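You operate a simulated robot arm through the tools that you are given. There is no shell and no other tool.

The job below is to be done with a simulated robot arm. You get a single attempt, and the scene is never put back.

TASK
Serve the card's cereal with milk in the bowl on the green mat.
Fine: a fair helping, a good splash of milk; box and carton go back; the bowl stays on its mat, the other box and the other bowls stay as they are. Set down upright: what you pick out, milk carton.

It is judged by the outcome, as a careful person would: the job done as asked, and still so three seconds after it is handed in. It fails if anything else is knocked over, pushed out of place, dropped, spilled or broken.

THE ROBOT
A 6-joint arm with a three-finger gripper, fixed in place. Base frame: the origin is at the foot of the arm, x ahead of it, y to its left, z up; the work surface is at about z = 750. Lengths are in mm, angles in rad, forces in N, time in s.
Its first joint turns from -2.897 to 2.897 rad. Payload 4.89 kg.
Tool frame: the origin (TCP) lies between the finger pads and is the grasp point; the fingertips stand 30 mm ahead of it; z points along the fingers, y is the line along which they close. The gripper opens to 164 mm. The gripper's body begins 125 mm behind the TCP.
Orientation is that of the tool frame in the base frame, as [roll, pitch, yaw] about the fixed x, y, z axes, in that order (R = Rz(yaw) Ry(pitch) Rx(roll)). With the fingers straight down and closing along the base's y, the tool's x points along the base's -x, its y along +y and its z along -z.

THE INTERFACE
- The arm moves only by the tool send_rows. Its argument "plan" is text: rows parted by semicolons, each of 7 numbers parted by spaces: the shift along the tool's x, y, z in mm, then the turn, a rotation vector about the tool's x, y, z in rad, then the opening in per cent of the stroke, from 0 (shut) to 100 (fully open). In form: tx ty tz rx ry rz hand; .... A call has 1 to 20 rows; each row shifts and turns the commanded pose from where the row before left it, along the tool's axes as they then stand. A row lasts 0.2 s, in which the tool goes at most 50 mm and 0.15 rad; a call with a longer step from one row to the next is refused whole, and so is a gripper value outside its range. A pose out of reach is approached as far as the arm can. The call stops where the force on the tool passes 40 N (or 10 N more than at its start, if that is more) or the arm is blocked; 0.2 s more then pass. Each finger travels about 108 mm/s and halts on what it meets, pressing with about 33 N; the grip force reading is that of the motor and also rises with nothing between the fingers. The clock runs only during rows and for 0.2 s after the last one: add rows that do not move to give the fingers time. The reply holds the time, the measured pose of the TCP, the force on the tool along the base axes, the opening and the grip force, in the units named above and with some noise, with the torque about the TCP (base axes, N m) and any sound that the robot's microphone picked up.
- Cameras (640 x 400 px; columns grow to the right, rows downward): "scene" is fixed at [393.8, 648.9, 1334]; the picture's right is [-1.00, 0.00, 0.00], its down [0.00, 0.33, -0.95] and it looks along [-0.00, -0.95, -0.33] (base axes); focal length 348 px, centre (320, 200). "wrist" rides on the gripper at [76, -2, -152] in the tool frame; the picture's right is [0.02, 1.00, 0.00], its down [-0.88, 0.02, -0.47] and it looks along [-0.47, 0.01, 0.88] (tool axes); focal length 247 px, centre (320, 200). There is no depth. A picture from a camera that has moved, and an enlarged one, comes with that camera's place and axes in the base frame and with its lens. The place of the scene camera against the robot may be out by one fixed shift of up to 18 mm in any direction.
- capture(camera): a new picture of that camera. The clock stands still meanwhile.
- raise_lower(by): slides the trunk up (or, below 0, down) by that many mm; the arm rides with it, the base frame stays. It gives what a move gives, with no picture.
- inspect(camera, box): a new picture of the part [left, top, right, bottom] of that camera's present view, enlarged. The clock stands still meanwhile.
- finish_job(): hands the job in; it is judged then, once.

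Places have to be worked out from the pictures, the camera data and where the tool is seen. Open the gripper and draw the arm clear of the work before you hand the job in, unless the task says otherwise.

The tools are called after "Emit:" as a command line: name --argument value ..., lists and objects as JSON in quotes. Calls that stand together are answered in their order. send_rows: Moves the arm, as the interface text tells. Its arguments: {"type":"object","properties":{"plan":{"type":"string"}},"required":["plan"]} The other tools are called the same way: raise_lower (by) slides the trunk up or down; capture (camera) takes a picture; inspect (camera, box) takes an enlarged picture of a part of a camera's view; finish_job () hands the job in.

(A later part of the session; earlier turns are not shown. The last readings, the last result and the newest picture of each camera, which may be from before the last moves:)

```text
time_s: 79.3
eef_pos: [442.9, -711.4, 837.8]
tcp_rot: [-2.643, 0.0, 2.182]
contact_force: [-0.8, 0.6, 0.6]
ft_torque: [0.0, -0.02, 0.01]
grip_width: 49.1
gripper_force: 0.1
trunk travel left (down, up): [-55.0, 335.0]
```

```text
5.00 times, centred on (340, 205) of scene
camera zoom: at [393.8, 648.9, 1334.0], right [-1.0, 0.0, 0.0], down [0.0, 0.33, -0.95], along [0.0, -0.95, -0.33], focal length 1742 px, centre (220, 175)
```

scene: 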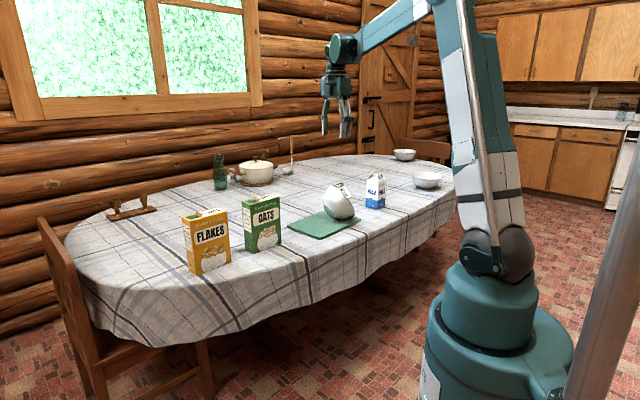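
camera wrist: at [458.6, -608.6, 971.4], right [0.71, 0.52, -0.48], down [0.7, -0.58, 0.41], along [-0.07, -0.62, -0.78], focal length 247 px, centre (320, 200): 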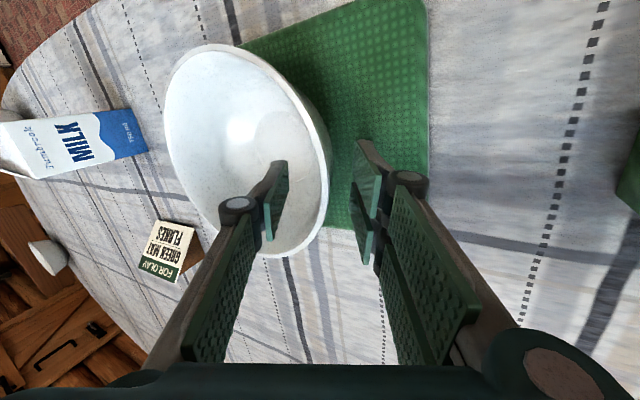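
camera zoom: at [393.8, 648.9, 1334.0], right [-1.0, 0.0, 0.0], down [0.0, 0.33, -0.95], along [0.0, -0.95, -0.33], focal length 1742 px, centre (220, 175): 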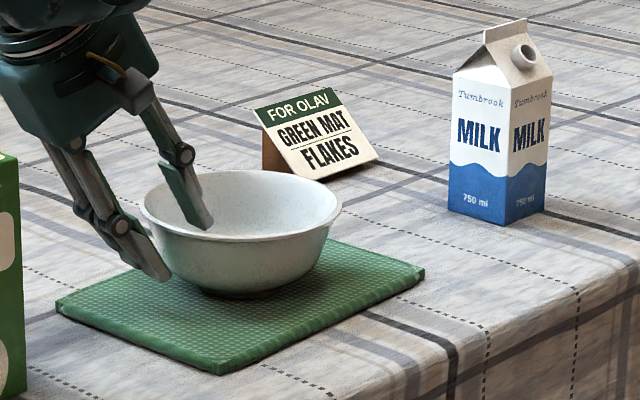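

The bowl is upright on its mat again. I'll withdraw along the finger direction, clear of the rim.

Emit:
send_rows --plan "0 0 -10 0 0 0 30;0 0 -20 0 0 0 30;0 0 -30 0 0 0 30;0 0 -40 0 0 0 30;0 0 -40 0 0 0 30;0 0 -40 0 0 0 30;0 0 -40 0 0 0 30;0 0 0 0 0 0 30"

Emit:
capture --camera "wrist"

Emit:
capture --camera "scene"

```text
time_s: 81.1
eef_pos: [530.8, -654.0, 1029.8]
tcp_rot: [-2.642, -0.001, 2.182]
contact_force: [0.0, -1.1, -0.8]
ft_torque: [0.03, 0.03, -0.01]
grip_width: 49.3
gripper_force: 0.0
trunk travel left (down, up): [-55.0, 335.0]
```

```text
taken
camera wrist: at [546.2, -549.5, 1165.4], right [0.71, 0.52, -0.48], down [0.7, -0.58, 0.41], along [-0.07, -0.62, -0.78], focal length 247 px, centre (320, 200)
```

wrist: 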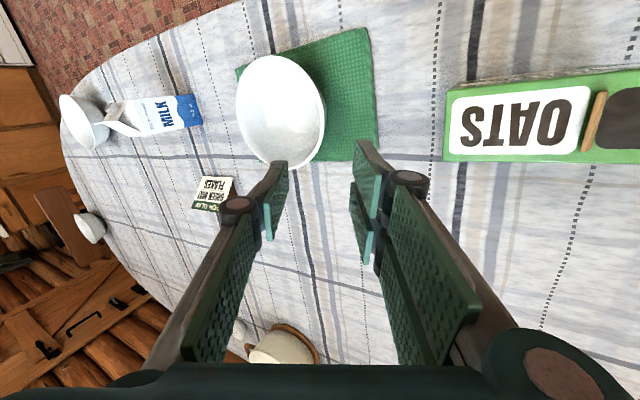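

```text
taken
```

scene: 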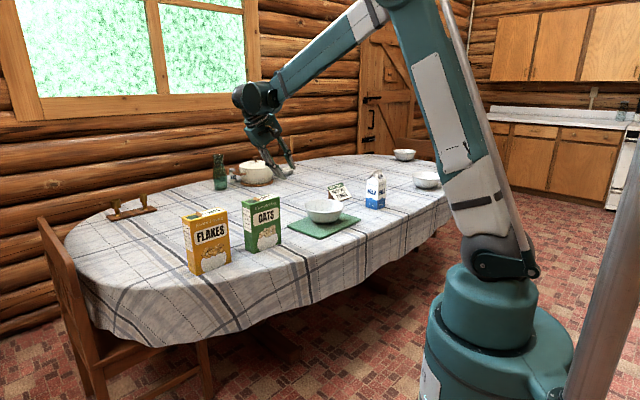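

Everything now looks as it did at the start. Before picking up the box again I'll rehearse the pour with the empty hand, moving to the pouring place at the same 30° pitch.

Emit:
send_rows --plan "0 0 0 -0.125 0 0 50;0 0 0 -0.125 0 0 50;0 0 0 -0.125 0 0 50;0 0 0 -0.125 0 0 50;2.3 -38.7 -4.3 0 0 0 50;2.3 -38.7 -4.3 0 0 0 50;2.3 -38.7 -4.3 0 0 0 50;2.3 -38.7 -4.3 0 0 0 50;2.3 -38.7 -4.3 0 0 0 50;2.3 -38.7 -4.3 0 0 0 50;2.3 -38.7 -4.3 0 0 0 50;0 0 0 0 0 0.0785 50;0 0 0 0 0 0.0785 50;0 0 0 0 -0.15 0 50;0 0 0 0 -0.15 0 50;0 0 0 0 -0.15 0 50;0 0 0 0 -0.15 0 50;0 0 0 0 -0.15 0 50;0 0 0 0 -0.15 0 50;0 0 0 0 -0.147 0 50"

Emit:
capture --camera "scene"

```text
time_s: 85.3
eef_pos: [299.0, -793.8, 1059.3]
tcp_rot: [-3.141, 1.047, 2.025]
contact_force: [-0.2, 0.0, -0.3]
ft_torque: [-0.02, 0.04, -0.01]
grip_width: 82.0
gripper_force: 0.1
trunk travel left (down, up): [-55.0, 335.0]
```

```text
taken
```

scene: 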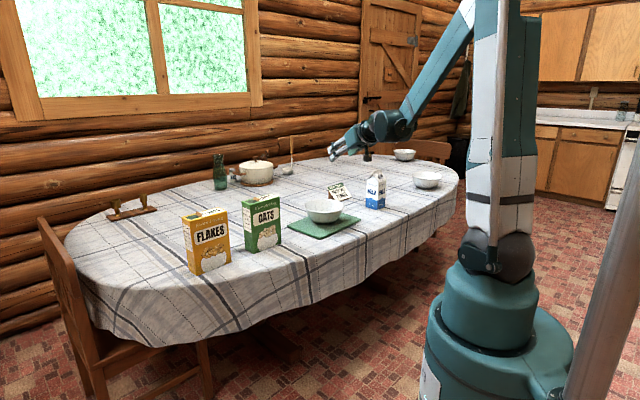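

The hand is in place. Next I'll rehearse the 120° pouring roll about the forward horizontal axis with nothing held.

Emit:
send_rows --plan "0 0 0 0.07 0 -0.1212 50;0 0 0 0.07 0 -0.1212 50;0 0 0 0.07 0 -0.1212 50;0 0 0 0.07 0 -0.1212 50;0 0 0 0.07 0 -0.1212 50;0 0 0 0.07 0 -0.1212 50;0 0 0 0.07 0 -0.1212 50;0 0 0 0.07 0 -0.1212 50;0 0 0 0.07 0 -0.1212 50;0 0 0 0.07 0 -0.1212 50;0 0 0 0.07 0 -0.1212 50;0 0 0 0.07 0 -0.1212 50;0 0 0 0.07 0 -0.1212 50;0 0 0 0.07 0 -0.1212 50;0 0 0 0.07 0 -0.1212 50;0 0 0 0 0 0 50"

Emit:
capture --camera "scene"

Emit:
capture --camera "wrist"

```text
time_s: 88.7
eef_pos: [298.8, -795.2, 1059.2]
tcp_rot: [-1.289, -0.453, 3.006]
contact_force: [0.0, 0.5, -0.1]
ft_torque: [0.01, 0.0, -0.02]
grip_width: 81.8
gripper_force: 0.1
trunk travel left (down, up): [-55.0, 335.0]
```

```text
taken
```

scene: 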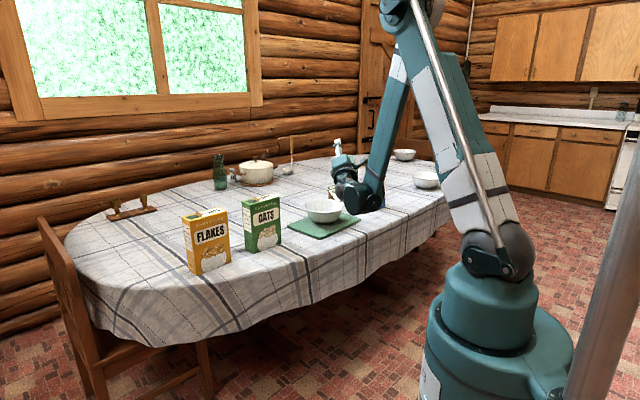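

```text
taken
camera wrist: at [232.5, -637.0, 1056.1], right [-0.47, -0.22, -0.85], down [0.78, 0.35, -0.52], along [0.41, -0.91, 0.01], focal length 247 px, centre (320, 200)
```

wrist: 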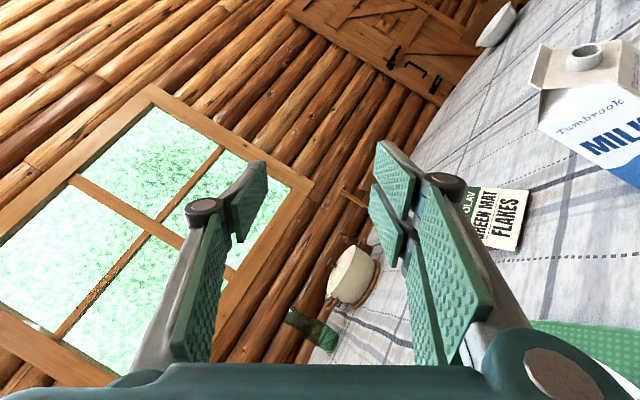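

The rehearsed roll is fully reachable and the arm stays clear of everything. I'll roll back the same way, then go for the flakes again.

Emit:
send_rows --plan "0 0 0 -0.07 0 0.1212 50;0 0 0 -0.07 0 0.1212 50;0 0 0 -0.07 0 0.1212 50;0 0 0 -0.07 0 0.1212 50;0 0 0 -0.07 0 0.1212 50;0 0 0 -0.07 0 0.1212 50;0 0 0 -0.07 0 0.1212 50;0 0 0 -0.07 0 0.1212 50;0 0 0 -0.07 0 0.1212 50;0 0 0 -0.07 0 0.1212 50;0 0 0 -0.07 0 0.1212 50;0 0 0 -0.07 0 0.1212 50;0 0 0 -0.07 0 0.1212 50;0 0 0 -0.07 0 0.1212 50;0 0 0 -0.07 0 0.1212 50;0 0 0 0 0 0 50"

Emit:
capture --camera "wrist"

```text
time_s: 92.1
eef_pos: [298.6, -795.5, 1059.3]
tcp_rot: [3.14, 1.045, 2.023]
contact_force: [0.7, -0.2, 0.9]
ft_torque: [0.0, 0.04, -0.05]
grip_width: 82.0
gripper_force: 0.0
trunk travel left (down, up): [-55.0, 335.0]
```

```text
taken
camera wrist: at [222.9, -641.9, 1069.7], right [0.89, 0.45, -0.02], down [0.03, -0.02, 1.0], along [0.45, -0.89, -0.03], focal length 247 px, centre (320, 200)
```

wrist: 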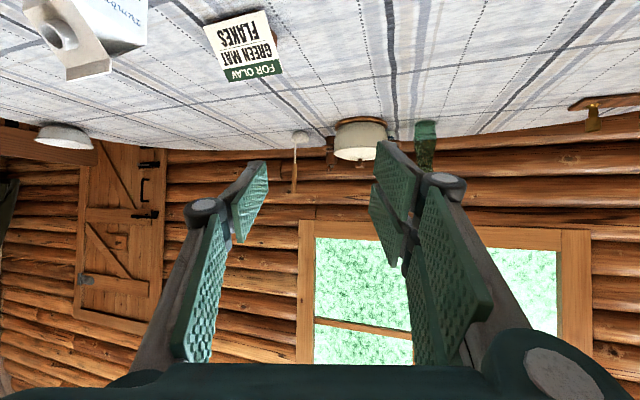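

The tool is back level. Next I'll return to the flakes box with the empty hand, high over the table, and line up with its front face.

Emit:
send_rows --plan "0 0 0 -0.074 0 -0.0429 100;0 0 0 -0.074 0 -0.0429 100;0 0 0 -0.074 0 -0.0429 100;0 0 0 -0.074 0 -0.0429 100;1.13 38.56 -1.95 0 0 0 100;1.13 38.56 -1.95 0 0 0 100;1.13 38.56 -1.95 0 0 0 100;1.13 38.56 -1.95 0 0 0 100;1.13 38.56 -1.95 0 0 0 100;1.13 38.56 -1.95 0 0 0 100;1.13 38.56 -1.95 0 0 0 100;1.13 38.56 -1.95 0 0 0 100;1.13 38.56 -1.95 0 0 0 100;1.13 38.56 -1.95 0 0 0 100;1.13 38.56 -1.95 0 0 0 100;1.13 38.56 -1.95 0 0 0 100;1.13 38.56 -1.95 0 0 0 100;1.13 38.56 -1.95 0 0 0 100;1.13 38.56 -1.95 0 0 0 100;1.13 38.56 -1.95 0 0 0 100"

Emit:
capture --camera "wrist"

```text
time_s: 96.3
eef_pos: [705.4, -330.5, 1061.1]
tcp_rot: [-3.141, 1.045, 2.367]
contact_force: [-0.4, -1.5, 0.2]
ft_torque: [0.08, -0.05, 0.15]
grip_width: 164.1
gripper_force: 0.0
trunk travel left (down, up): [-55.0, 335.0]
```

```text
taken
camera wrist: at [582.2, -211.3, 1072.2], right [0.69, 0.72, -0.02], down [0.04, -0.01, 1.0], along [0.72, -0.69, -0.03], focal length 247 px, centre (320, 200)
```

wrist: 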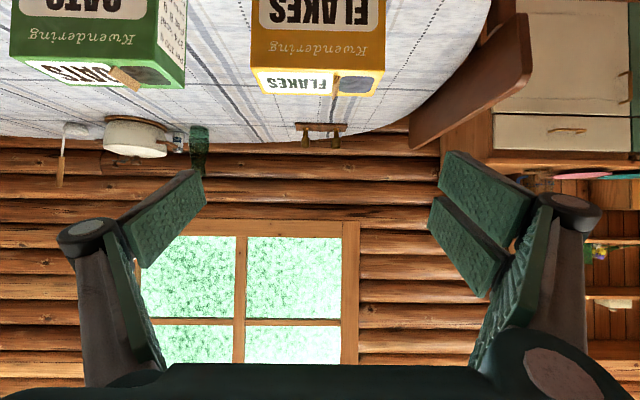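

The box face is square to the hand. I'll descend in front of it to grip height, well clear of the box.

Emit:
send_rows --plan "22.2 -0.25 12.9 0 0 0 100;22.2 -0.25 12.9 0 0 0 100;22.2 -0.25 12.9 0 0 0 100;22.2 -0.25 12.9 0 0 0 100;22.2 -0.25 12.9 0 0 0 100;22.2 -0.25 12.9 0 0 0 100;22.2 -0.25 12.9 0 0 0 100;11 -0.25 6.4 0 0 0 100;0 0 0 0 0 0 100"

Emit:
capture --camera "wrist"

```text
time_s: 98.3
eef_pos: [705.2, -330.0, 866.6]
tcp_rot: [3.139, 1.044, 2.367]
contact_force: [0.2, -0.2, -0.4]
ft_torque: [0.02, 0.01, 0.04]
grip_width: 163.9
gripper_force: 0.0
trunk travel left (down, up): [-55.0, 335.0]
```

```text
taken
camera wrist: at [582.7, -211.9, 876.7], right [0.69, 0.72, -0.02], down [0.04, -0.01, 1.0], along [0.72, -0.69, -0.03], focal length 247 px, centre (320, 200)
```

wrist: 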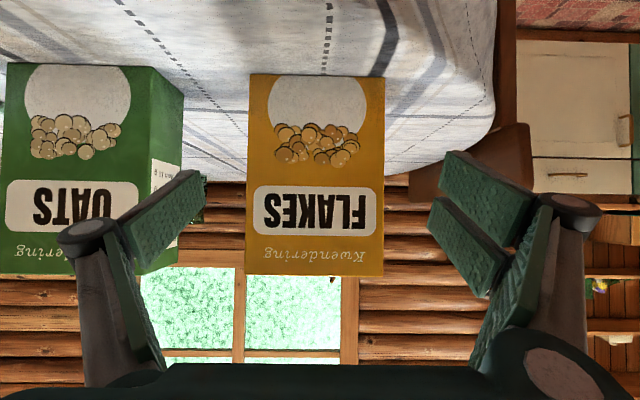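

The box is about 4 mm left of centre and 64 mm ahead. I'll correct that and slide forward around it.

Emit:
send_rows --plan "-4 -1.75 10.7 0 0 0 100;-4 -1.75 10.7 0 0 0 100;-4 0 10.7 0 0 0 100;-4 0 10.7 0 0 0 100;-4 0 10.7 0 0 0 100;-4 0 10.7 0 0 0 100;-4 0 10.7 0 0 0 100;-4 0 10.5 0 0 0 100;0 0 0 0 0 0 100"

Emit:
capture --camera "wrist"

```text
time_s: 100.3
eef_pos: [767.1, -396.0, 850.6]
tcp_rot: [3.141, 1.046, 2.365]
contact_force: [-0.2, 0.1, 0.1]
ft_torque: [-0.02, -0.02, 0.02]
grip_width: 163.8
gripper_force: 0.1
trunk travel left (down, up): [-55.0, 335.0]
```

```text
taken
camera wrist: at [644.9, -277.3, 861.9], right [0.69, 0.72, -0.02], down [0.04, -0.01, 1.0], along [0.72, -0.69, -0.03], focal length 247 px, centre (320, 200)
```

wrist: 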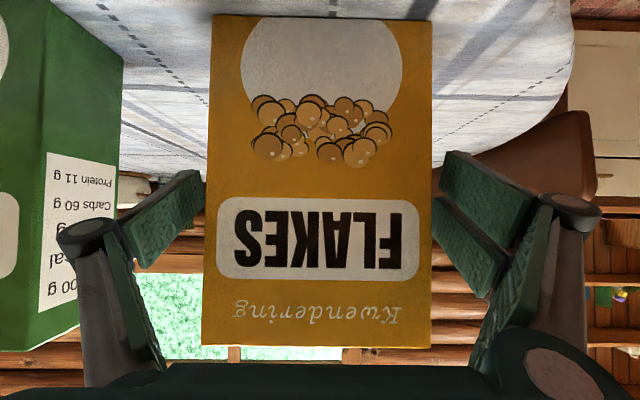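

The box sits centred between the fingers again. I'll close and test the grip with a small lift.

Emit:
send_rows --plan "0 0 0 0 0 0 85;0 0 0 0 0 0 70;0 0 0 0 0 0 50;0 0 0 0 0 0 30;0 0 0 0 0 0 30;-4.3 0 -2.5 0 0 0 30;-8.65 0 -5 0 0 0 30;-8.65 0 -5 0 0 0 30;0 0 0 0 0 0 30"

Emit:
capture --camera "wrist"

```text
time_s: 102.3
eef_pos: [766.6, -394.5, 875.6]
tcp_rot: [-3.141, 1.045, 2.367]
contact_force: [0.8, 0.2, -3.0]
ft_torque: [-0.04, -0.04, -0.03]
grip_width: 129.2
gripper_force: 33.0
trunk travel left (down, up): [-55.0, 335.0]
```

```text
taken
camera wrist: at [645.0, -277.4, 886.9], right [0.69, 0.72, -0.02], down [0.04, -0.01, 1.0], along [0.72, -0.69, -0.03], focal length 247 px, centre (320, 200)
```

wrist: 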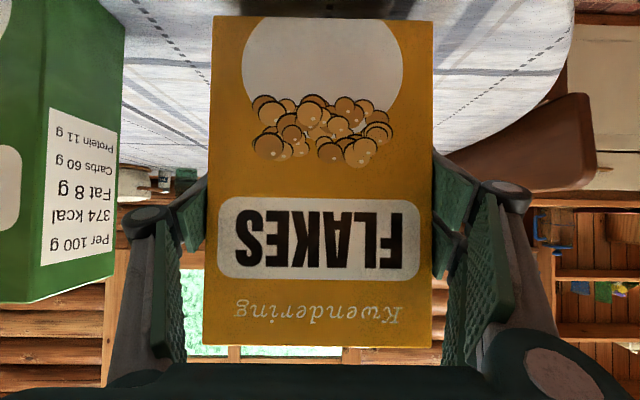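

The grip holds at 129 mm with 33 N. This time I'll carry the box lower and round behind the oats box so nothing is beneath it, checking the grip at each stage.

Emit:
send_rows --plan "-10 0 -5.8 0 0 0 30;-20 0 -11.6 0 0 0 30;-20 0 -11.6 0 0 0 30;-20 0 -11.6 0 0 0 30;-8 0 -4.6 0 0 0 30;-5 -6 9 0 0 0 30;-10.2 -12 17.5 0 0 0 30;-10.2 -12 17.5 0 0 0 30;-10.2 -12 17.5 0 0 0 30;-10.2 -12 17.5 0 0 0 30;-10.2 -12 17.5 0 0 0 30;0 0 0 0 0 0 30"

Emit:
capture --camera "wrist"

```text
time_s: 104.9
eef_pos: [801.9, -520.8, 967.3]
tcp_rot: [-3.142, 1.046, 2.365]
contact_force: [0.0, -0.3, -2.1]
ft_torque: [-0.04, 0.03, -0.03]
grip_width: 129.6
gripper_force: 33.0
trunk travel left (down, up): [-55.0, 335.0]
```

```text
taken
camera wrist: at [678.2, -403.7, 977.9], right [0.69, 0.72, -0.02], down [0.04, -0.01, 1.0], along [0.72, -0.69, -0.03], focal length 247 px, centre (320, 200)
```

wrist: 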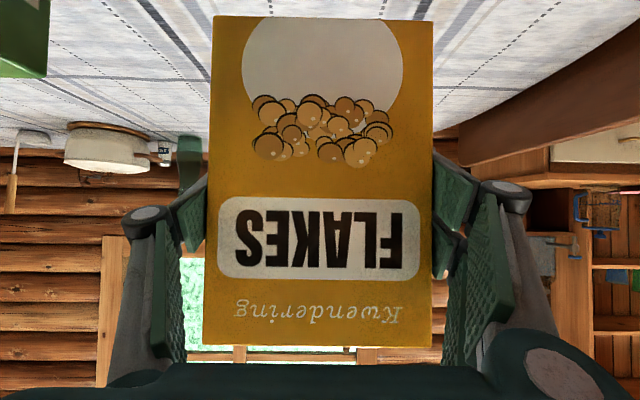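

No slip: the box hasn't moved in the fingers. I'll continue behind the oats.

Emit:
send_rows --plan "-0.4 -12.4 0.65 0 0 0 30;-0.75 -24.8 1.3 0 0 0 30;-0.75 -24.8 1.3 0 0 0 30;-0.75 -24.8 1.3 0 0 0 30;-0.75 -24.8 1.3 0 0 0 30;-0.75 -24.8 1.3 0 0 0 30;-0.75 -24.8 1.3 0 0 0 30;-0.75 -24.8 1.3 0 0 0 30;-0.75 -24.8 1.3 0 0 0 30;-0.4 -12.4 0.65 0 0 0 30;0 0 0 0 0 0 30"

Emit:
capture --camera "scene"

Emit:
capture --camera "wrist"

```text
time_s: 107.3
eef_pos: [653.1, -691.6, 967.6]
tcp_rot: [-3.141, 1.045, 2.366]
contact_force: [0.5, 0.0, -1.9]
ft_torque: [-0.03, 0.01, -0.05]
grip_width: 129.6
gripper_force: 33.0
trunk travel left (down, up): [-55.0, 335.0]
```

```text
taken
```

scene: 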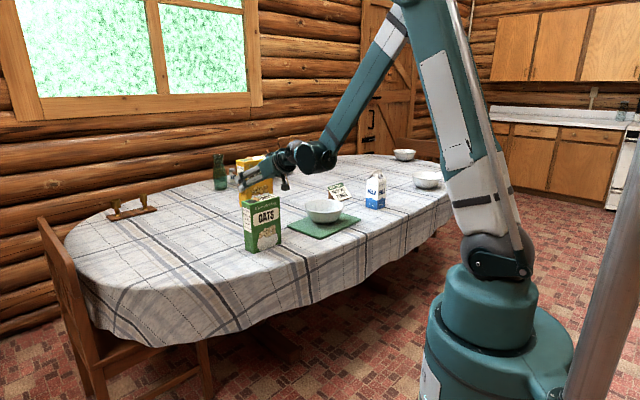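

```text
taken
camera wrist: at [530.2, -572.4, 978.0], right [0.69, 0.72, -0.02], down [0.04, -0.01, 1.0], along [0.72, -0.69, -0.03], focal length 247 px, centre (320, 200)
```

wrist: 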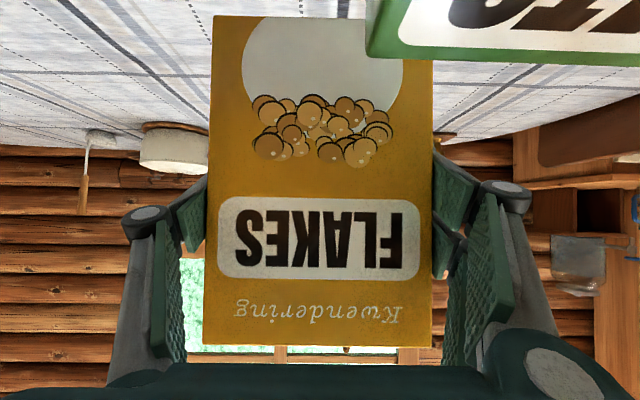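

The grip is still unchanged. The hand camera is passing close above the oats, so I'll rise a little while moving on behind the bowl.

Emit:
send_rows --plan "-10 -8 -6.5 0 0 0 30;-6 -24 -5 0 0 0 30;-0.4 -26 -1.5 0 0 0 30;-0.4 -26 -1.5 0 0 0 30;-0.4 -26 -1.5 0 0 0 30;-0.4 -26 -1.5 0 0 0 30;-0.4 -26 -1.5 0 0 0 30;-0.4 -26 -1.5 0 0 0 30;-0.4 -26 -1.5 0 0 0 30;-0.2 -13 -0.8 0 0 0 30;0 0 0 0 0 0 30"

Emit:
capture --camera "scene"

Emit:
capture --camera "wrist"

```text
time_s: 109.7
eef_pos: [488.2, -844.1, 995.2]
tcp_rot: [-3.14, 1.046, 2.367]
contact_force: [0.9, 0.5, -2.0]
ft_torque: [-0.02, -0.02, 0.0]
grip_width: 129.2
gripper_force: 33.0
trunk travel left (down, up): [-55.0, 335.0]
```

```text
taken
```

scene: 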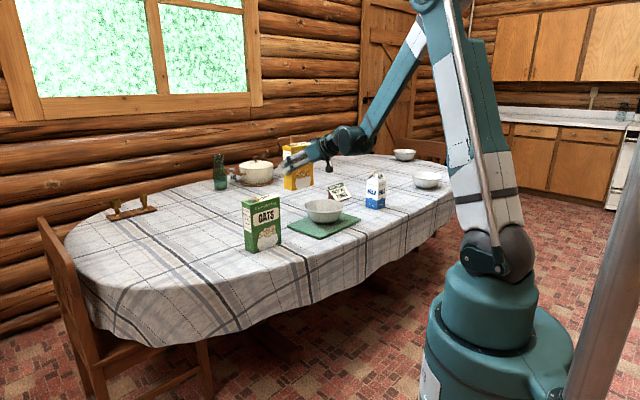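

```text
taken
camera wrist: at [366.1, -726.5, 1005.8], right [0.69, 0.72, -0.02], down [0.04, -0.01, 1.0], along [0.72, -0.69, -0.03], focal length 247 px, centre (320, 200)
```

wrist: 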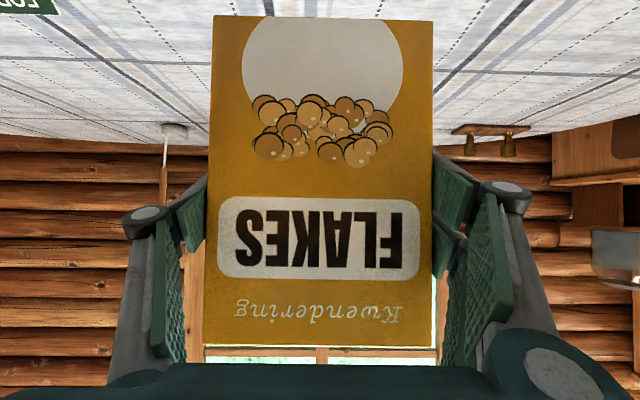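

The grip remains steady. I'll continue round behind and to the right of the bowl, then yaw to the pouring direction there, not above the bowl.

Emit:
send_rows --plan "2.6 -9.8 -6.4 0 0 0 30;5.2 -19.7 -12.75 0 0 0 30;5.2 -19.7 -12.75 0 0 0 30;5.2 -19.7 -12.75 0 0 0 30;5.2 -19.7 -12.75 0 0 0 30;5.2 -19.7 -12.75 0 0 0 30;5.2 -19.7 -12.75 0 0 0 30;5.2 -19.7 -12.75 0 0 0 30;2.6 -9.8 -6.4 0 0 0 30;0 0 0 0.059 0 0.0343 30;0 0 0 0.059 0 0.0343 30;0 0 0 0.059 0 0.0343 30;0 0 0 0.059 0 0.0343 30;0 0 0 0.059 0 0.0343 30;0 0 0 0 0 0 30"

Emit:
capture --camera "scene"

Emit:
capture --camera "wrist"

```text
time_s: 112.9
eef_pos: [299.4, -880.5, 1010.5]
tcp_rot: [3.141, 1.045, 2.024]
contact_force: [0.6, -0.6, -0.5]
ft_torque: [-0.01, -0.02, 0.05]
grip_width: 129.5
gripper_force: 32.8
trunk travel left (down, up): [-55.0, 335.0]
```

```text
taken
```

scene: 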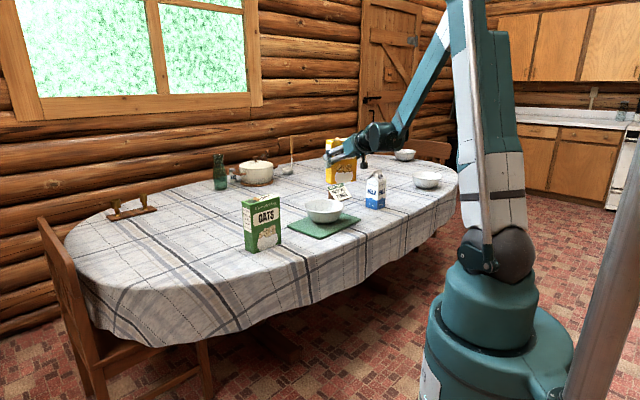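

```text
taken
camera wrist: at [223.3, -728.5, 1021.3], right [0.89, 0.45, -0.02], down [0.03, -0.02, 1.0], along [0.45, -0.89, -0.03], focal length 247 px, centre (320, 200)
```

wrist: 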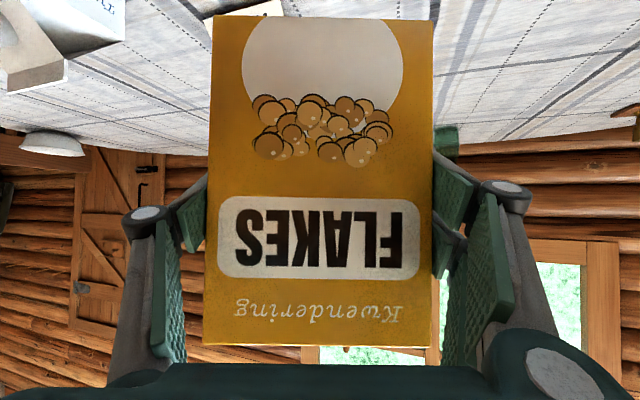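

The box is held well beside the bowl. I'll tilt it 0.5 rad towards its opening here, then bring the opening over the bowl from the right.

Emit:
send_rows --plan "0 0 0 0.0502 0 -0.0865 30;0 0 0 0.0502 0 -0.0865 30;0 0 0 0.0502 0 -0.0865 30;0 0 0 0.0502 0 -0.0865 30;0 0 0 0.0502 0 -0.0865 30;0 0 0 0 0 0 30"

Emit:
inspect --camera "scene" --box '[290, 110, 410, 230]'

```text
time_s: 114.3
eef_pos: [297.8, -881.1, 1008.9]
tcp_rot: [-2.312, 0.864, 2.716]
contact_force: [0.0, 0.3, -1.8]
ft_torque: [0.03, -0.04, 0.01]
grip_width: 129.6
gripper_force: 33.3
trunk travel left (down, up): [-55.0, 335.0]
```

```text
3.33 times, centred on (350, 170) of scene
camera zoom: at [393.8, 648.9, 1334.0], right [-1.0, 0.0, 0.0], down [0.0, 0.33, -0.95], along [0.0, -0.95, -0.33], focal length 1162 px, centre (220, 300)
```

zoom: 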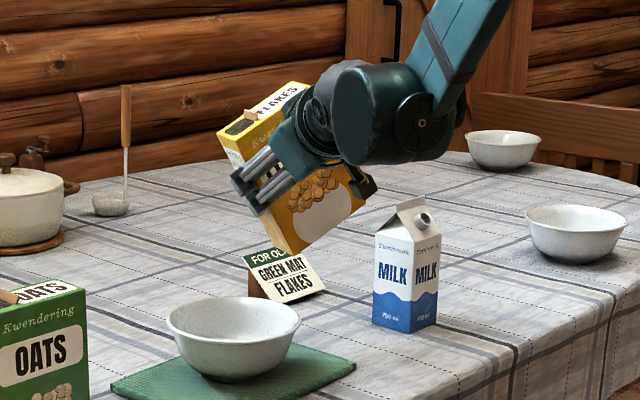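

The tilt works and the grip is solid. I'll bring the opening over the bowl from the right, staying well above the rim.

Emit:
send_rows --plan "8 1.7 -4 0 0 0 30;15.3 3.4 -7.9 0 0 0 30;15.3 3.4 -7.9 0 0 0 30;15.3 3.4 -7.9 0 0 0 30;15.3 3.4 -7.9 0 0 0 30;7.5 1.8 -4.1 0 0 0 30;0 0 0 0 0 0 30"

Emit:
inspect --camera "scene" --box '[290, 110, 410, 230]'

Emit:
capture --camera "wrist"

```text
time_s: 115.9
eef_pos: [259.9, -818.6, 960.9]
tcp_rot: [-2.315, 0.863, 2.715]
contact_force: [-0.2, 0.4, -1.8]
ft_torque: [0.0, -0.02, -0.04]
grip_width: 129.5
gripper_force: 32.4
trunk travel left (down, up): [-55.0, 335.0]
```

```text
3.33 times, centred on (350, 170) of scene
camera zoom: at [393.8, 648.9, 1334.0], right [-1.0, 0.0, 0.0], down [0.0, 0.33, -0.95], along [0.0, -0.95, -0.33], focal length 1162 px, centre (220, 300)
```

zoom: 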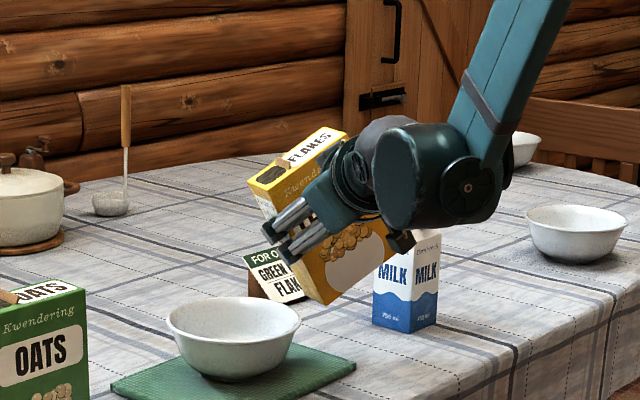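

```text
taken
camera wrist: at [189.0, -663.4, 971.1], right [0.78, 0.39, -0.5], down [0.46, 0.19, 0.87], along [0.43, -0.9, -0.03], focal length 247 px, centre (320, 200)
```

wrist: 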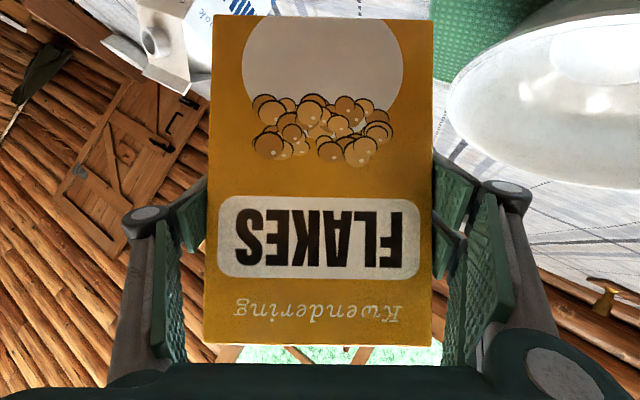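

The opening is over the bowl, slightly right of its centre. I'll tilt further while lowering, and watch for the flow to start.

Emit:
send_rows --plan "3.72 -2.85 2.15 0.0502 0 -0.0865 30;3.18 -1.82 1.84 0.0502 0 -0.0865 30;2.55 -0.87 1.47 0.0502 0 -0.0865 30;0 0 0 0 0 0 30"

Emit:
inspect --camera "scene" --box '[290, 110, 410, 230]'

```text
time_s: 116.9
eef_pos: [251.9, -823.4, 956.2]
tcp_rot: [-2.023, 0.647, 2.916]
contact_force: [-0.4, 0.8, -1.3]
ft_torque: [0.02, 0.01, 0.04]
grip_width: 129.6
gripper_force: 33.6
trunk travel left (down, up): [-55.0, 335.0]
```

```text
3.33 times, centred on (350, 170) of scene
camera zoom: at [393.8, 648.9, 1334.0], right [-1.0, 0.0, 0.0], down [0.0, 0.33, -0.95], along [0.0, -0.95, -0.33], focal length 1162 px, centre (220, 300)
```

zoom: 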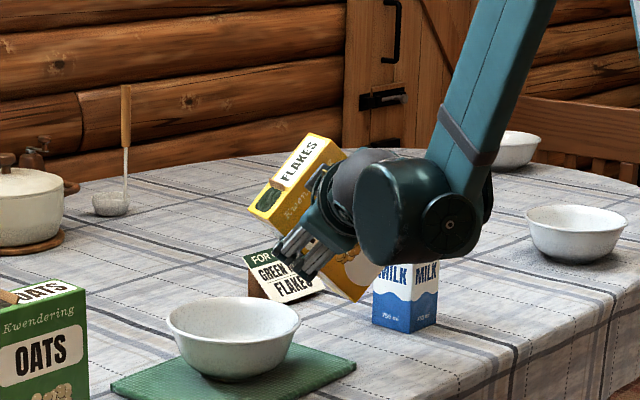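

Nothing is flowing yet at about 46°. I'll continue tilting step by step about the opening.

Emit:
send_rows --plan "1.84 0.01 1.06 0.0502 0 -0.0865 30;1.06 0.8 0.61 0.0502 0 -0.0865 30;0 0 0 0 0 0 30"

Emit:
inspect --camera "scene" --box '[290, 110, 410, 230]'

```text
time_s: 117.7
eef_pos: [250.5, -824.5, 952.9]
tcp_rot: [-1.882, 0.486, 2.991]
contact_force: [0.4, 0.8, -2.2]
ft_torque: [0.01, -0.02, 0.01]
grip_width: 129.5
gripper_force: 33.0
trunk travel left (down, up): [-55.0, 335.0]
```

```text
3.33 times, centred on (350, 170) of scene
camera zoom: at [393.8, 648.9, 1334.0], right [-1.0, 0.0, 0.0], down [0.0, 0.33, -0.95], along [0.0, -0.95, -0.33], focal length 1162 px, centre (220, 300)
```

zoom: 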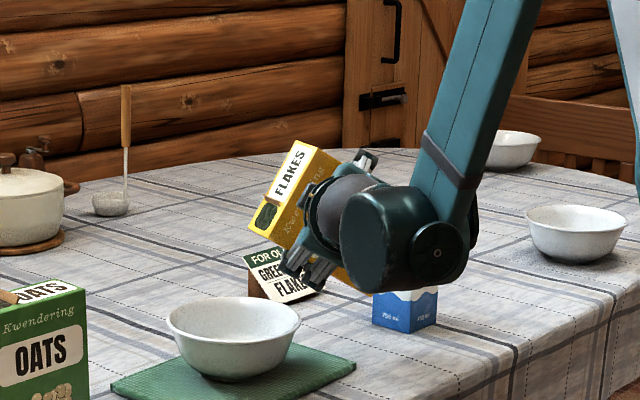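

Still no flow at about 57°, and the hand is clear of the bowl and milk. I'll continue, lowering the opening nearer the bowl.

Emit:
send_rows --plan "1.62 4.02 0.94 0.0502 0 -0.0865 30;0.5 4.77 0.28 0.0502 0 -0.0865 30;0 0 0 0 0 0 30"

Emit:
inspect --camera "scene" --box '[290, 110, 410, 230]'

```text
time_s: 118.5
eef_pos: [252.1, -822.8, 943.8]
tcp_rot: [-1.763, 0.319, 3.038]
contact_force: [0.4, 1.2, -1.8]
ft_torque: [0.01, -0.02, 0.04]
grip_width: 129.7
gripper_force: 33.0
trunk travel left (down, up): [-55.0, 335.0]
```

```text
3.33 times, centred on (350, 170) of scene
camera zoom: at [393.8, 648.9, 1334.0], right [-1.0, 0.0, 0.0], down [0.0, 0.33, -0.95], along [0.0, -0.95, -0.33], focal length 1162 px, centre (220, 300)
```

zoom: 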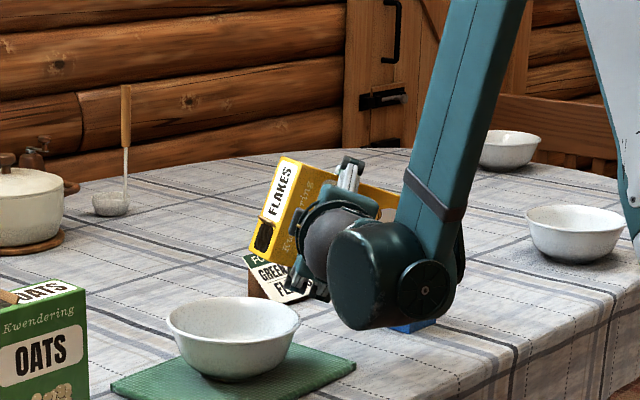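

At about 69° I can make out flakes near the opening. I'll continue in single small steps while still lowering.

Emit:
send_rows --plan "-0.69 5.38 -0.4 0.0502 0 -0.0865 30;-1.92 5.85 -1.12 0.0502 0 -0.0865 30;0 0 0 0 0 0 30"

Emit:
inspect --camera "scene" --box '[300, 150, 380, 230]'

Emit:
capture --camera "wrist"

```text
time_s: 119.3
eef_pos: [257.4, -819.7, 933.7]
tcp_rot: [-1.656, 0.146, 3.063]
contact_force: [-0.8, 0.5, -1.4]
ft_torque: [0.04, 0.01, 0.01]
grip_width: 129.7
gripper_force: 32.9
trunk travel left (down, up): [-55.0, 335.0]
```

```text
5.00 times, centred on (340, 190) of scene
camera zoom: at [393.8, 648.9, 1334.0], right [-1.0, 0.0, 0.0], down [0.0, 0.33, -0.95], along [0.0, -0.95, -0.33], focal length 1742 px, centre (220, 250)
```

zoom: 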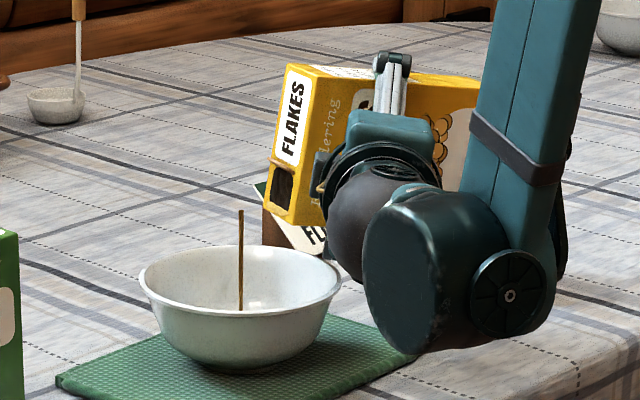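

```text
taken
camera wrist: at [192.5, -662.9, 937.2], right [0.13, 0.07, -0.99], down [0.9, 0.4, 0.15], along [0.41, -0.91, -0.01], focal length 247 px, centre (320, 200)
```

wrist: 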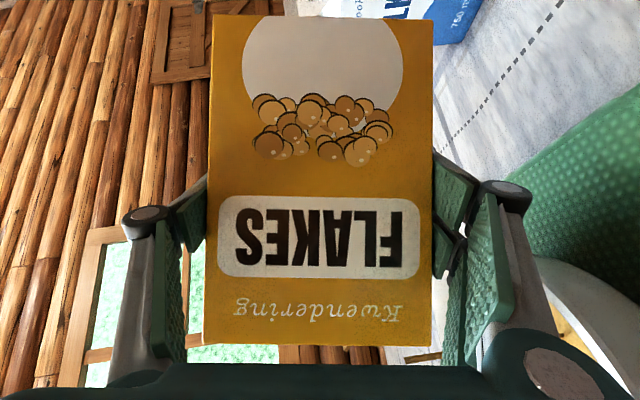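

A thin stream of flakes has started, landing near the middle of the bowl. I'll hold this angle briefly and watch the amount.

Emit:
send_rows --plan "0 0 0 0 0 0 30;0 0 0 0 0 0 30;0 0 0 0 0 0 30"

Emit:
inspect --camera "scene" --box '[300, 150, 380, 230]'

Emit:
inspect --camera "wrist" --box '[480, 220, 640, 400]'

```text
time_s: 120.1
eef_pos: [257.3, -819.7, 934.3]
tcp_rot: [-1.656, 0.148, 3.064]
contact_force: [-0.3, 0.1, -1.8]
ft_torque: [0.0, 0.02, 0.04]
grip_width: 129.6
gripper_force: 33.0
trunk travel left (down, up): [-55.0, 335.0]
```

```text
5.00 times, centred on (340, 190) of scene
camera zoom: at [393.8, 648.9, 1334.0], right [-1.0, 0.0, 0.0], down [0.0, 0.33, -0.95], along [0.0, -0.95, -0.33], focal length 1742 px, centre (220, 250)
```

zoom: 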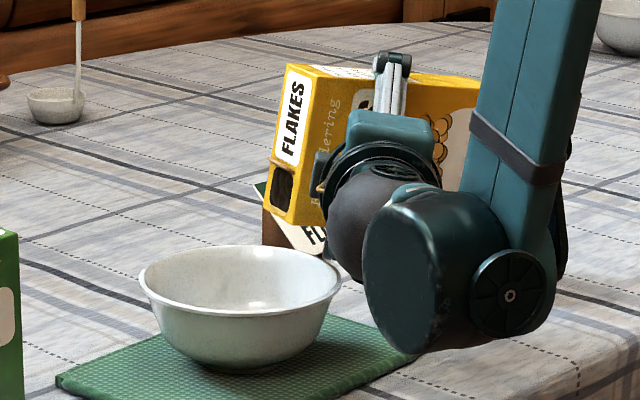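

```text
2.22 times, centred on (560, 310) of wrist
camera zoom: at [192.5, -663.0, 937.2], right [0.13, 0.08, -0.99], down [0.9, 0.4, 0.15], along [0.41, -0.91, -0.01], focal length 549 px, centre (-213, -44)
```

zoom: 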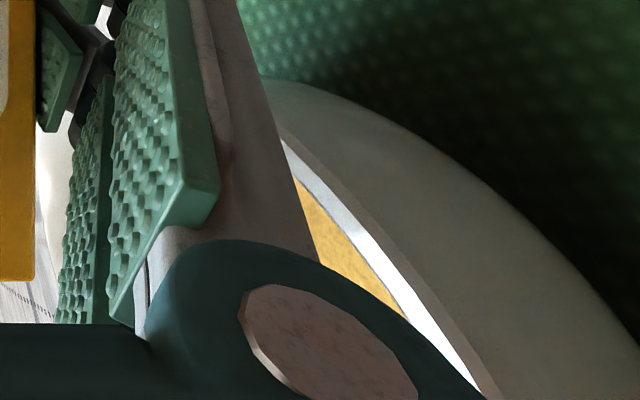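

The stream has stopped by itself at this angle, and the wrist view shows a thin layer of flakes in the bowl. I'll tilt a little further for more.

Emit:
send_rows --plan "-4.66 -3.7 -2.7 0.0502 0 -0.0865 30;0 0 0 0 0 0 30"

Emit:
inspect --camera "scene" --box '[300, 150, 380, 230]'

Emit:
inspect --camera "wrist" --box '[480, 220, 640, 400]'

```text
time_s: 120.7
eef_pos: [262.1, -818.9, 938.6]
tcp_rot: [-1.607, 0.061, 3.071]
contact_force: [0.3, 0.3, -2.0]
ft_torque: [0.03, 0.0, 0.05]
grip_width: 129.4
gripper_force: 33.0
trunk travel left (down, up): [-55.0, 335.0]
```

```text
5.00 times, centred on (340, 190) of scene
camera zoom: at [393.8, 648.9, 1334.0], right [-1.0, 0.0, 0.0], down [0.0, 0.33, -0.95], along [0.0, -0.95, -0.33], focal length 1742 px, centre (220, 250)
```

zoom: 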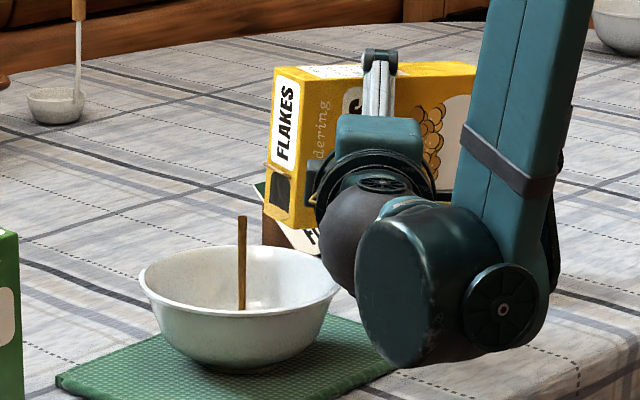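

```text
2.22 times, centred on (560, 310) of wrist
camera zoom: at [196.8, -661.0, 941.9], right [0.04, 0.03, -1.0], down [0.91, 0.41, 0.05], along [0.41, -0.91, -0.01], focal length 549 px, centre (-213, -44)
```

zoom: 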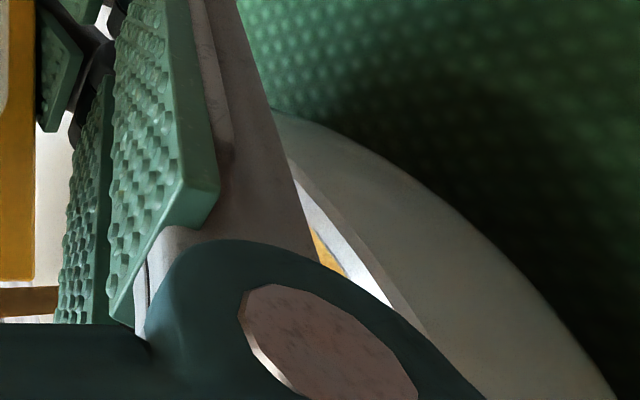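

The flakes are flowing again into the middle of the bowl. I'll hold and let this step run out.

Emit:
send_rows --plan "0 0 0 0 0 0 30;0 0 0 0 0 0 30;0 0 0 0 0 0 30"

Emit:
inspect --camera "scene" --box '[300, 150, 380, 230]'

Emit:
capture --camera "wrist"

```text
time_s: 121.5
eef_pos: [261.7, -818.8, 939.2]
tcp_rot: [-1.607, 0.062, 3.067]
contact_force: [-0.6, -0.1, -2.1]
ft_torque: [0.03, -0.01, 0.06]
grip_width: 129.7
gripper_force: 33.2
trunk travel left (down, up): [-55.0, 335.0]
```

```text
5.00 times, centred on (340, 190) of scene
camera zoom: at [393.8, 648.9, 1334.0], right [-1.0, 0.0, 0.0], down [0.0, 0.33, -0.95], along [0.0, -0.95, -0.33], focal length 1742 px, centre (220, 250)
```

zoom: 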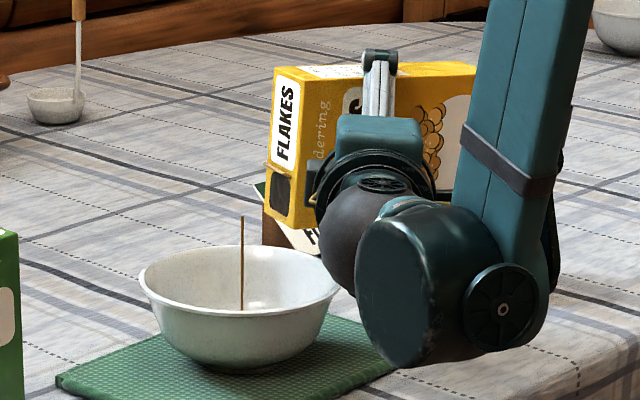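

```text
taken
camera wrist: at [196.8, -661.2, 941.8], right [0.04, 0.03, -1.0], down [0.91, 0.41, 0.05], along [0.41, -0.91, -0.01], focal length 247 px, centre (320, 200)
```

wrist: 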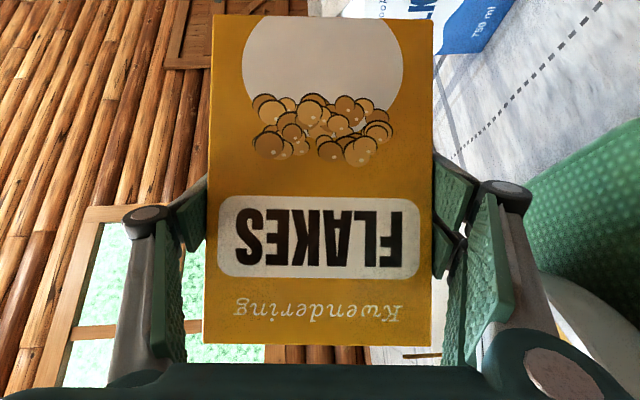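

The flow is tailing off and no flakes show above the near rim yet, so the layer is still shallow. I'll tilt another small step.

Emit:
send_rows --plan "-5.39 -8.6 -3.13 0.0502 0 -0.0865 30;0 0 0 0 0 0 30;0 0 0 0 0 0 30;0 0 0 0 0 0 30"

Emit:
inspect --camera "scene" --box '[300, 150, 380, 230]'

```text
time_s: 122.5
eef_pos: [268.5, -819.2, 950.9]
tcp_rot: [-1.557, -0.026, 3.068]
contact_force: [-0.2, 0.5, -2.5]
ft_torque: [-0.02, -0.04, 0.01]
grip_width: 129.5
gripper_force: 32.9
out of reach, approached as far as the arm can: row 1
trunk travel left (down, up): [-55.0, 335.0]
```

```text
5.00 times, centred on (340, 190) of scene
camera zoom: at [393.8, 648.9, 1334.0], right [-1.0, 0.0, 0.0], down [0.0, 0.33, -0.95], along [0.0, -0.95, -0.33], focal length 1742 px, centre (220, 250)
```

zoom: 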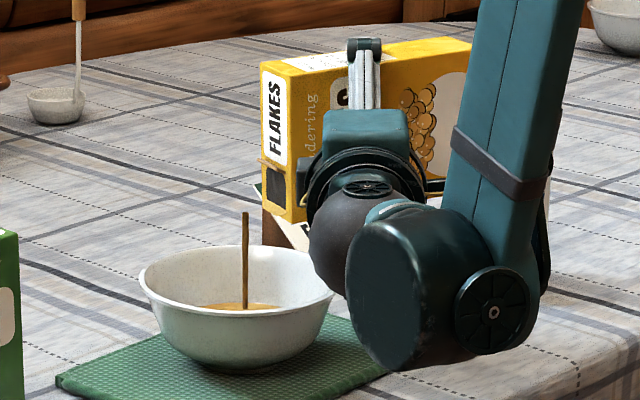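

There is now a visible layer of flakes in the bowl and the stream is steady. The arm is close to a limit at this height, so I'll hold here and watch the level rise.

Emit:
send_rows --plan "0 0 0 0 0 0 30;0 0 0 0 0 0 30"

Emit:
inspect --camera "scene" --box '[310, 180, 370, 225]'

```text
time_s: 123.1
eef_pos: [268.0, -819.4, 951.8]
tcp_rot: [-1.559, -0.027, 3.069]
contact_force: [-1.2, 0.1, -1.2]
ft_torque: [-0.01, -0.02, 0.01]
grip_width: 129.4
gripper_force: 32.7
trunk travel left (down, up): [-55.0, 335.0]
```

```text
8.89 times, centred on (340, 202) of scene
camera zoom: at [393.8, 648.9, 1334.0], right [-1.0, 0.0, 0.0], down [0.0, 0.33, -0.95], along [0.0, -0.95, -0.33], focal length 3098 px, centre (142, 178)
```

zoom: 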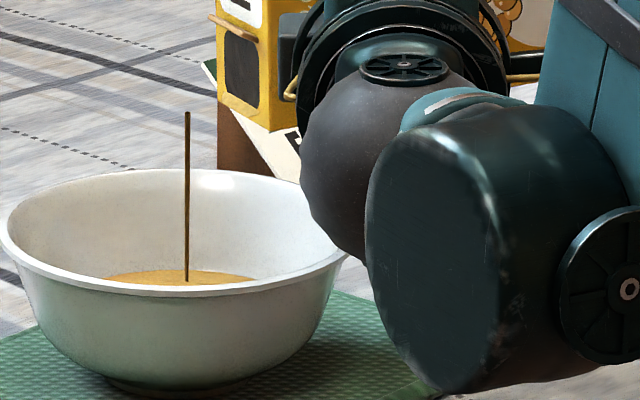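

The flakes are about 22 mm deep, roughly 42 mm below the rim, which is a modest helping. I'll let a bit more run in.

Emit:
send_rows --plan "0 0 0 0 0 0 30;0 0 0 0 0 0 30;0 0 0 0 0 0 30"

Emit:
inspect --camera "scene" --box '[310, 180, 370, 225]'

```text
time_s: 123.9
eef_pos: [268.3, -818.3, 950.8]
tcp_rot: [-1.557, -0.026, 3.069]
contact_force: [-0.1, -0.4, -1.5]
ft_torque: [-0.02, -0.03, 0.0]
grip_width: 129.5
gripper_force: 32.7
trunk travel left (down, up): [-55.0, 335.0]
```

```text
8.89 times, centred on (340, 202) of scene
camera zoom: at [393.8, 648.9, 1334.0], right [-1.0, 0.0, 0.0], down [0.0, 0.33, -0.95], along [0.0, -0.95, -0.33], focal length 3098 px, centre (142, 178)
```

zoom: 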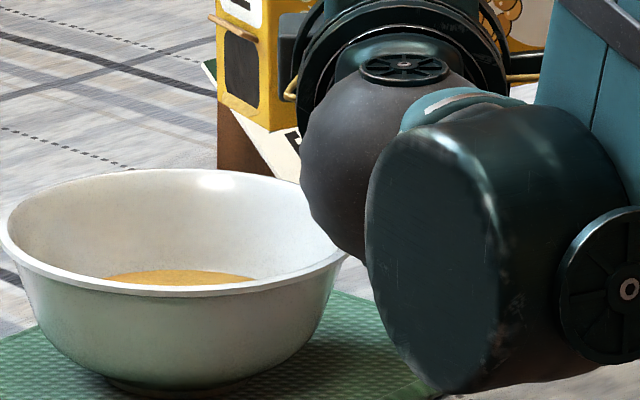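

The flow has stopped with about 23 mm of flakes. One more small tilt, raised slightly to stay within reach, should make it a fair helping.

Emit:
send_rows --plan "-4 -16.9 -2.3 0.0402 0 -0.0692 30;0 0 0 0 0 0 30;0 0 0 0 0 0 30"

Emit:
inspect --camera "scene" --box '[310, 180, 370, 225]'

```text
time_s: 124.7
eef_pos: [272.8, -817.4, 968.4]
tcp_rot: [-1.515, -0.094, 3.065]
contact_force: [-0.2, -0.5, -1.8]
ft_torque: [0.03, 0.0, -0.02]
grip_width: 129.5
gripper_force: 32.2
trunk travel left (down, up): [-55.0, 335.0]
```

```text
8.89 times, centred on (340, 202) of scene
camera zoom: at [393.8, 648.9, 1334.0], right [-1.0, 0.0, 0.0], down [0.0, 0.33, -0.95], along [0.0, -0.95, -0.33], focal length 3098 px, centre (142, 178)
```

zoom: 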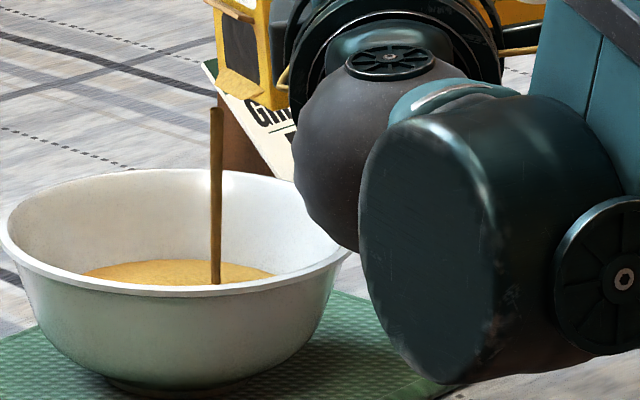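

The level is rising well. I'll give it another moment and then tip the box back.

Emit:
send_rows --plan "0 0 0 0 0 0 30"

Emit:
inspect --camera "scene" --box '[310, 180, 370, 225]'

```text
time_s: 125.1
eef_pos: [272.3, -817.9, 968.1]
tcp_rot: [-1.516, -0.092, 3.066]
contact_force: [-0.1, 0.0, -1.2]
ft_torque: [0.0, -0.04, 0.02]
grip_width: 129.4
gripper_force: 33.1
trunk travel left (down, up): [-55.0, 335.0]
```

```text
8.89 times, centred on (340, 202) of scene
camera zoom: at [393.8, 648.9, 1334.0], right [-1.0, 0.0, 0.0], down [0.0, 0.33, -0.95], along [0.0, -0.95, -0.33], focal length 3098 px, centre (142, 178)
```

zoom: 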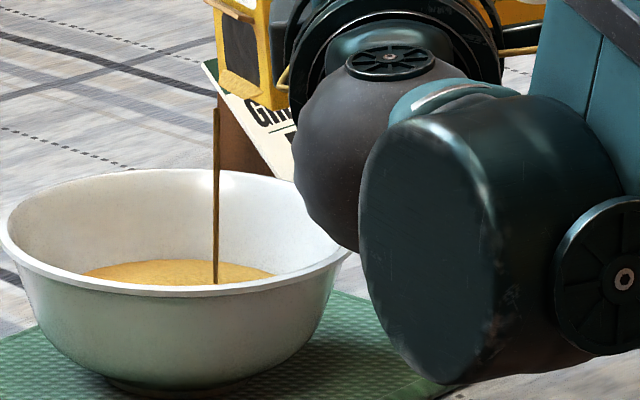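

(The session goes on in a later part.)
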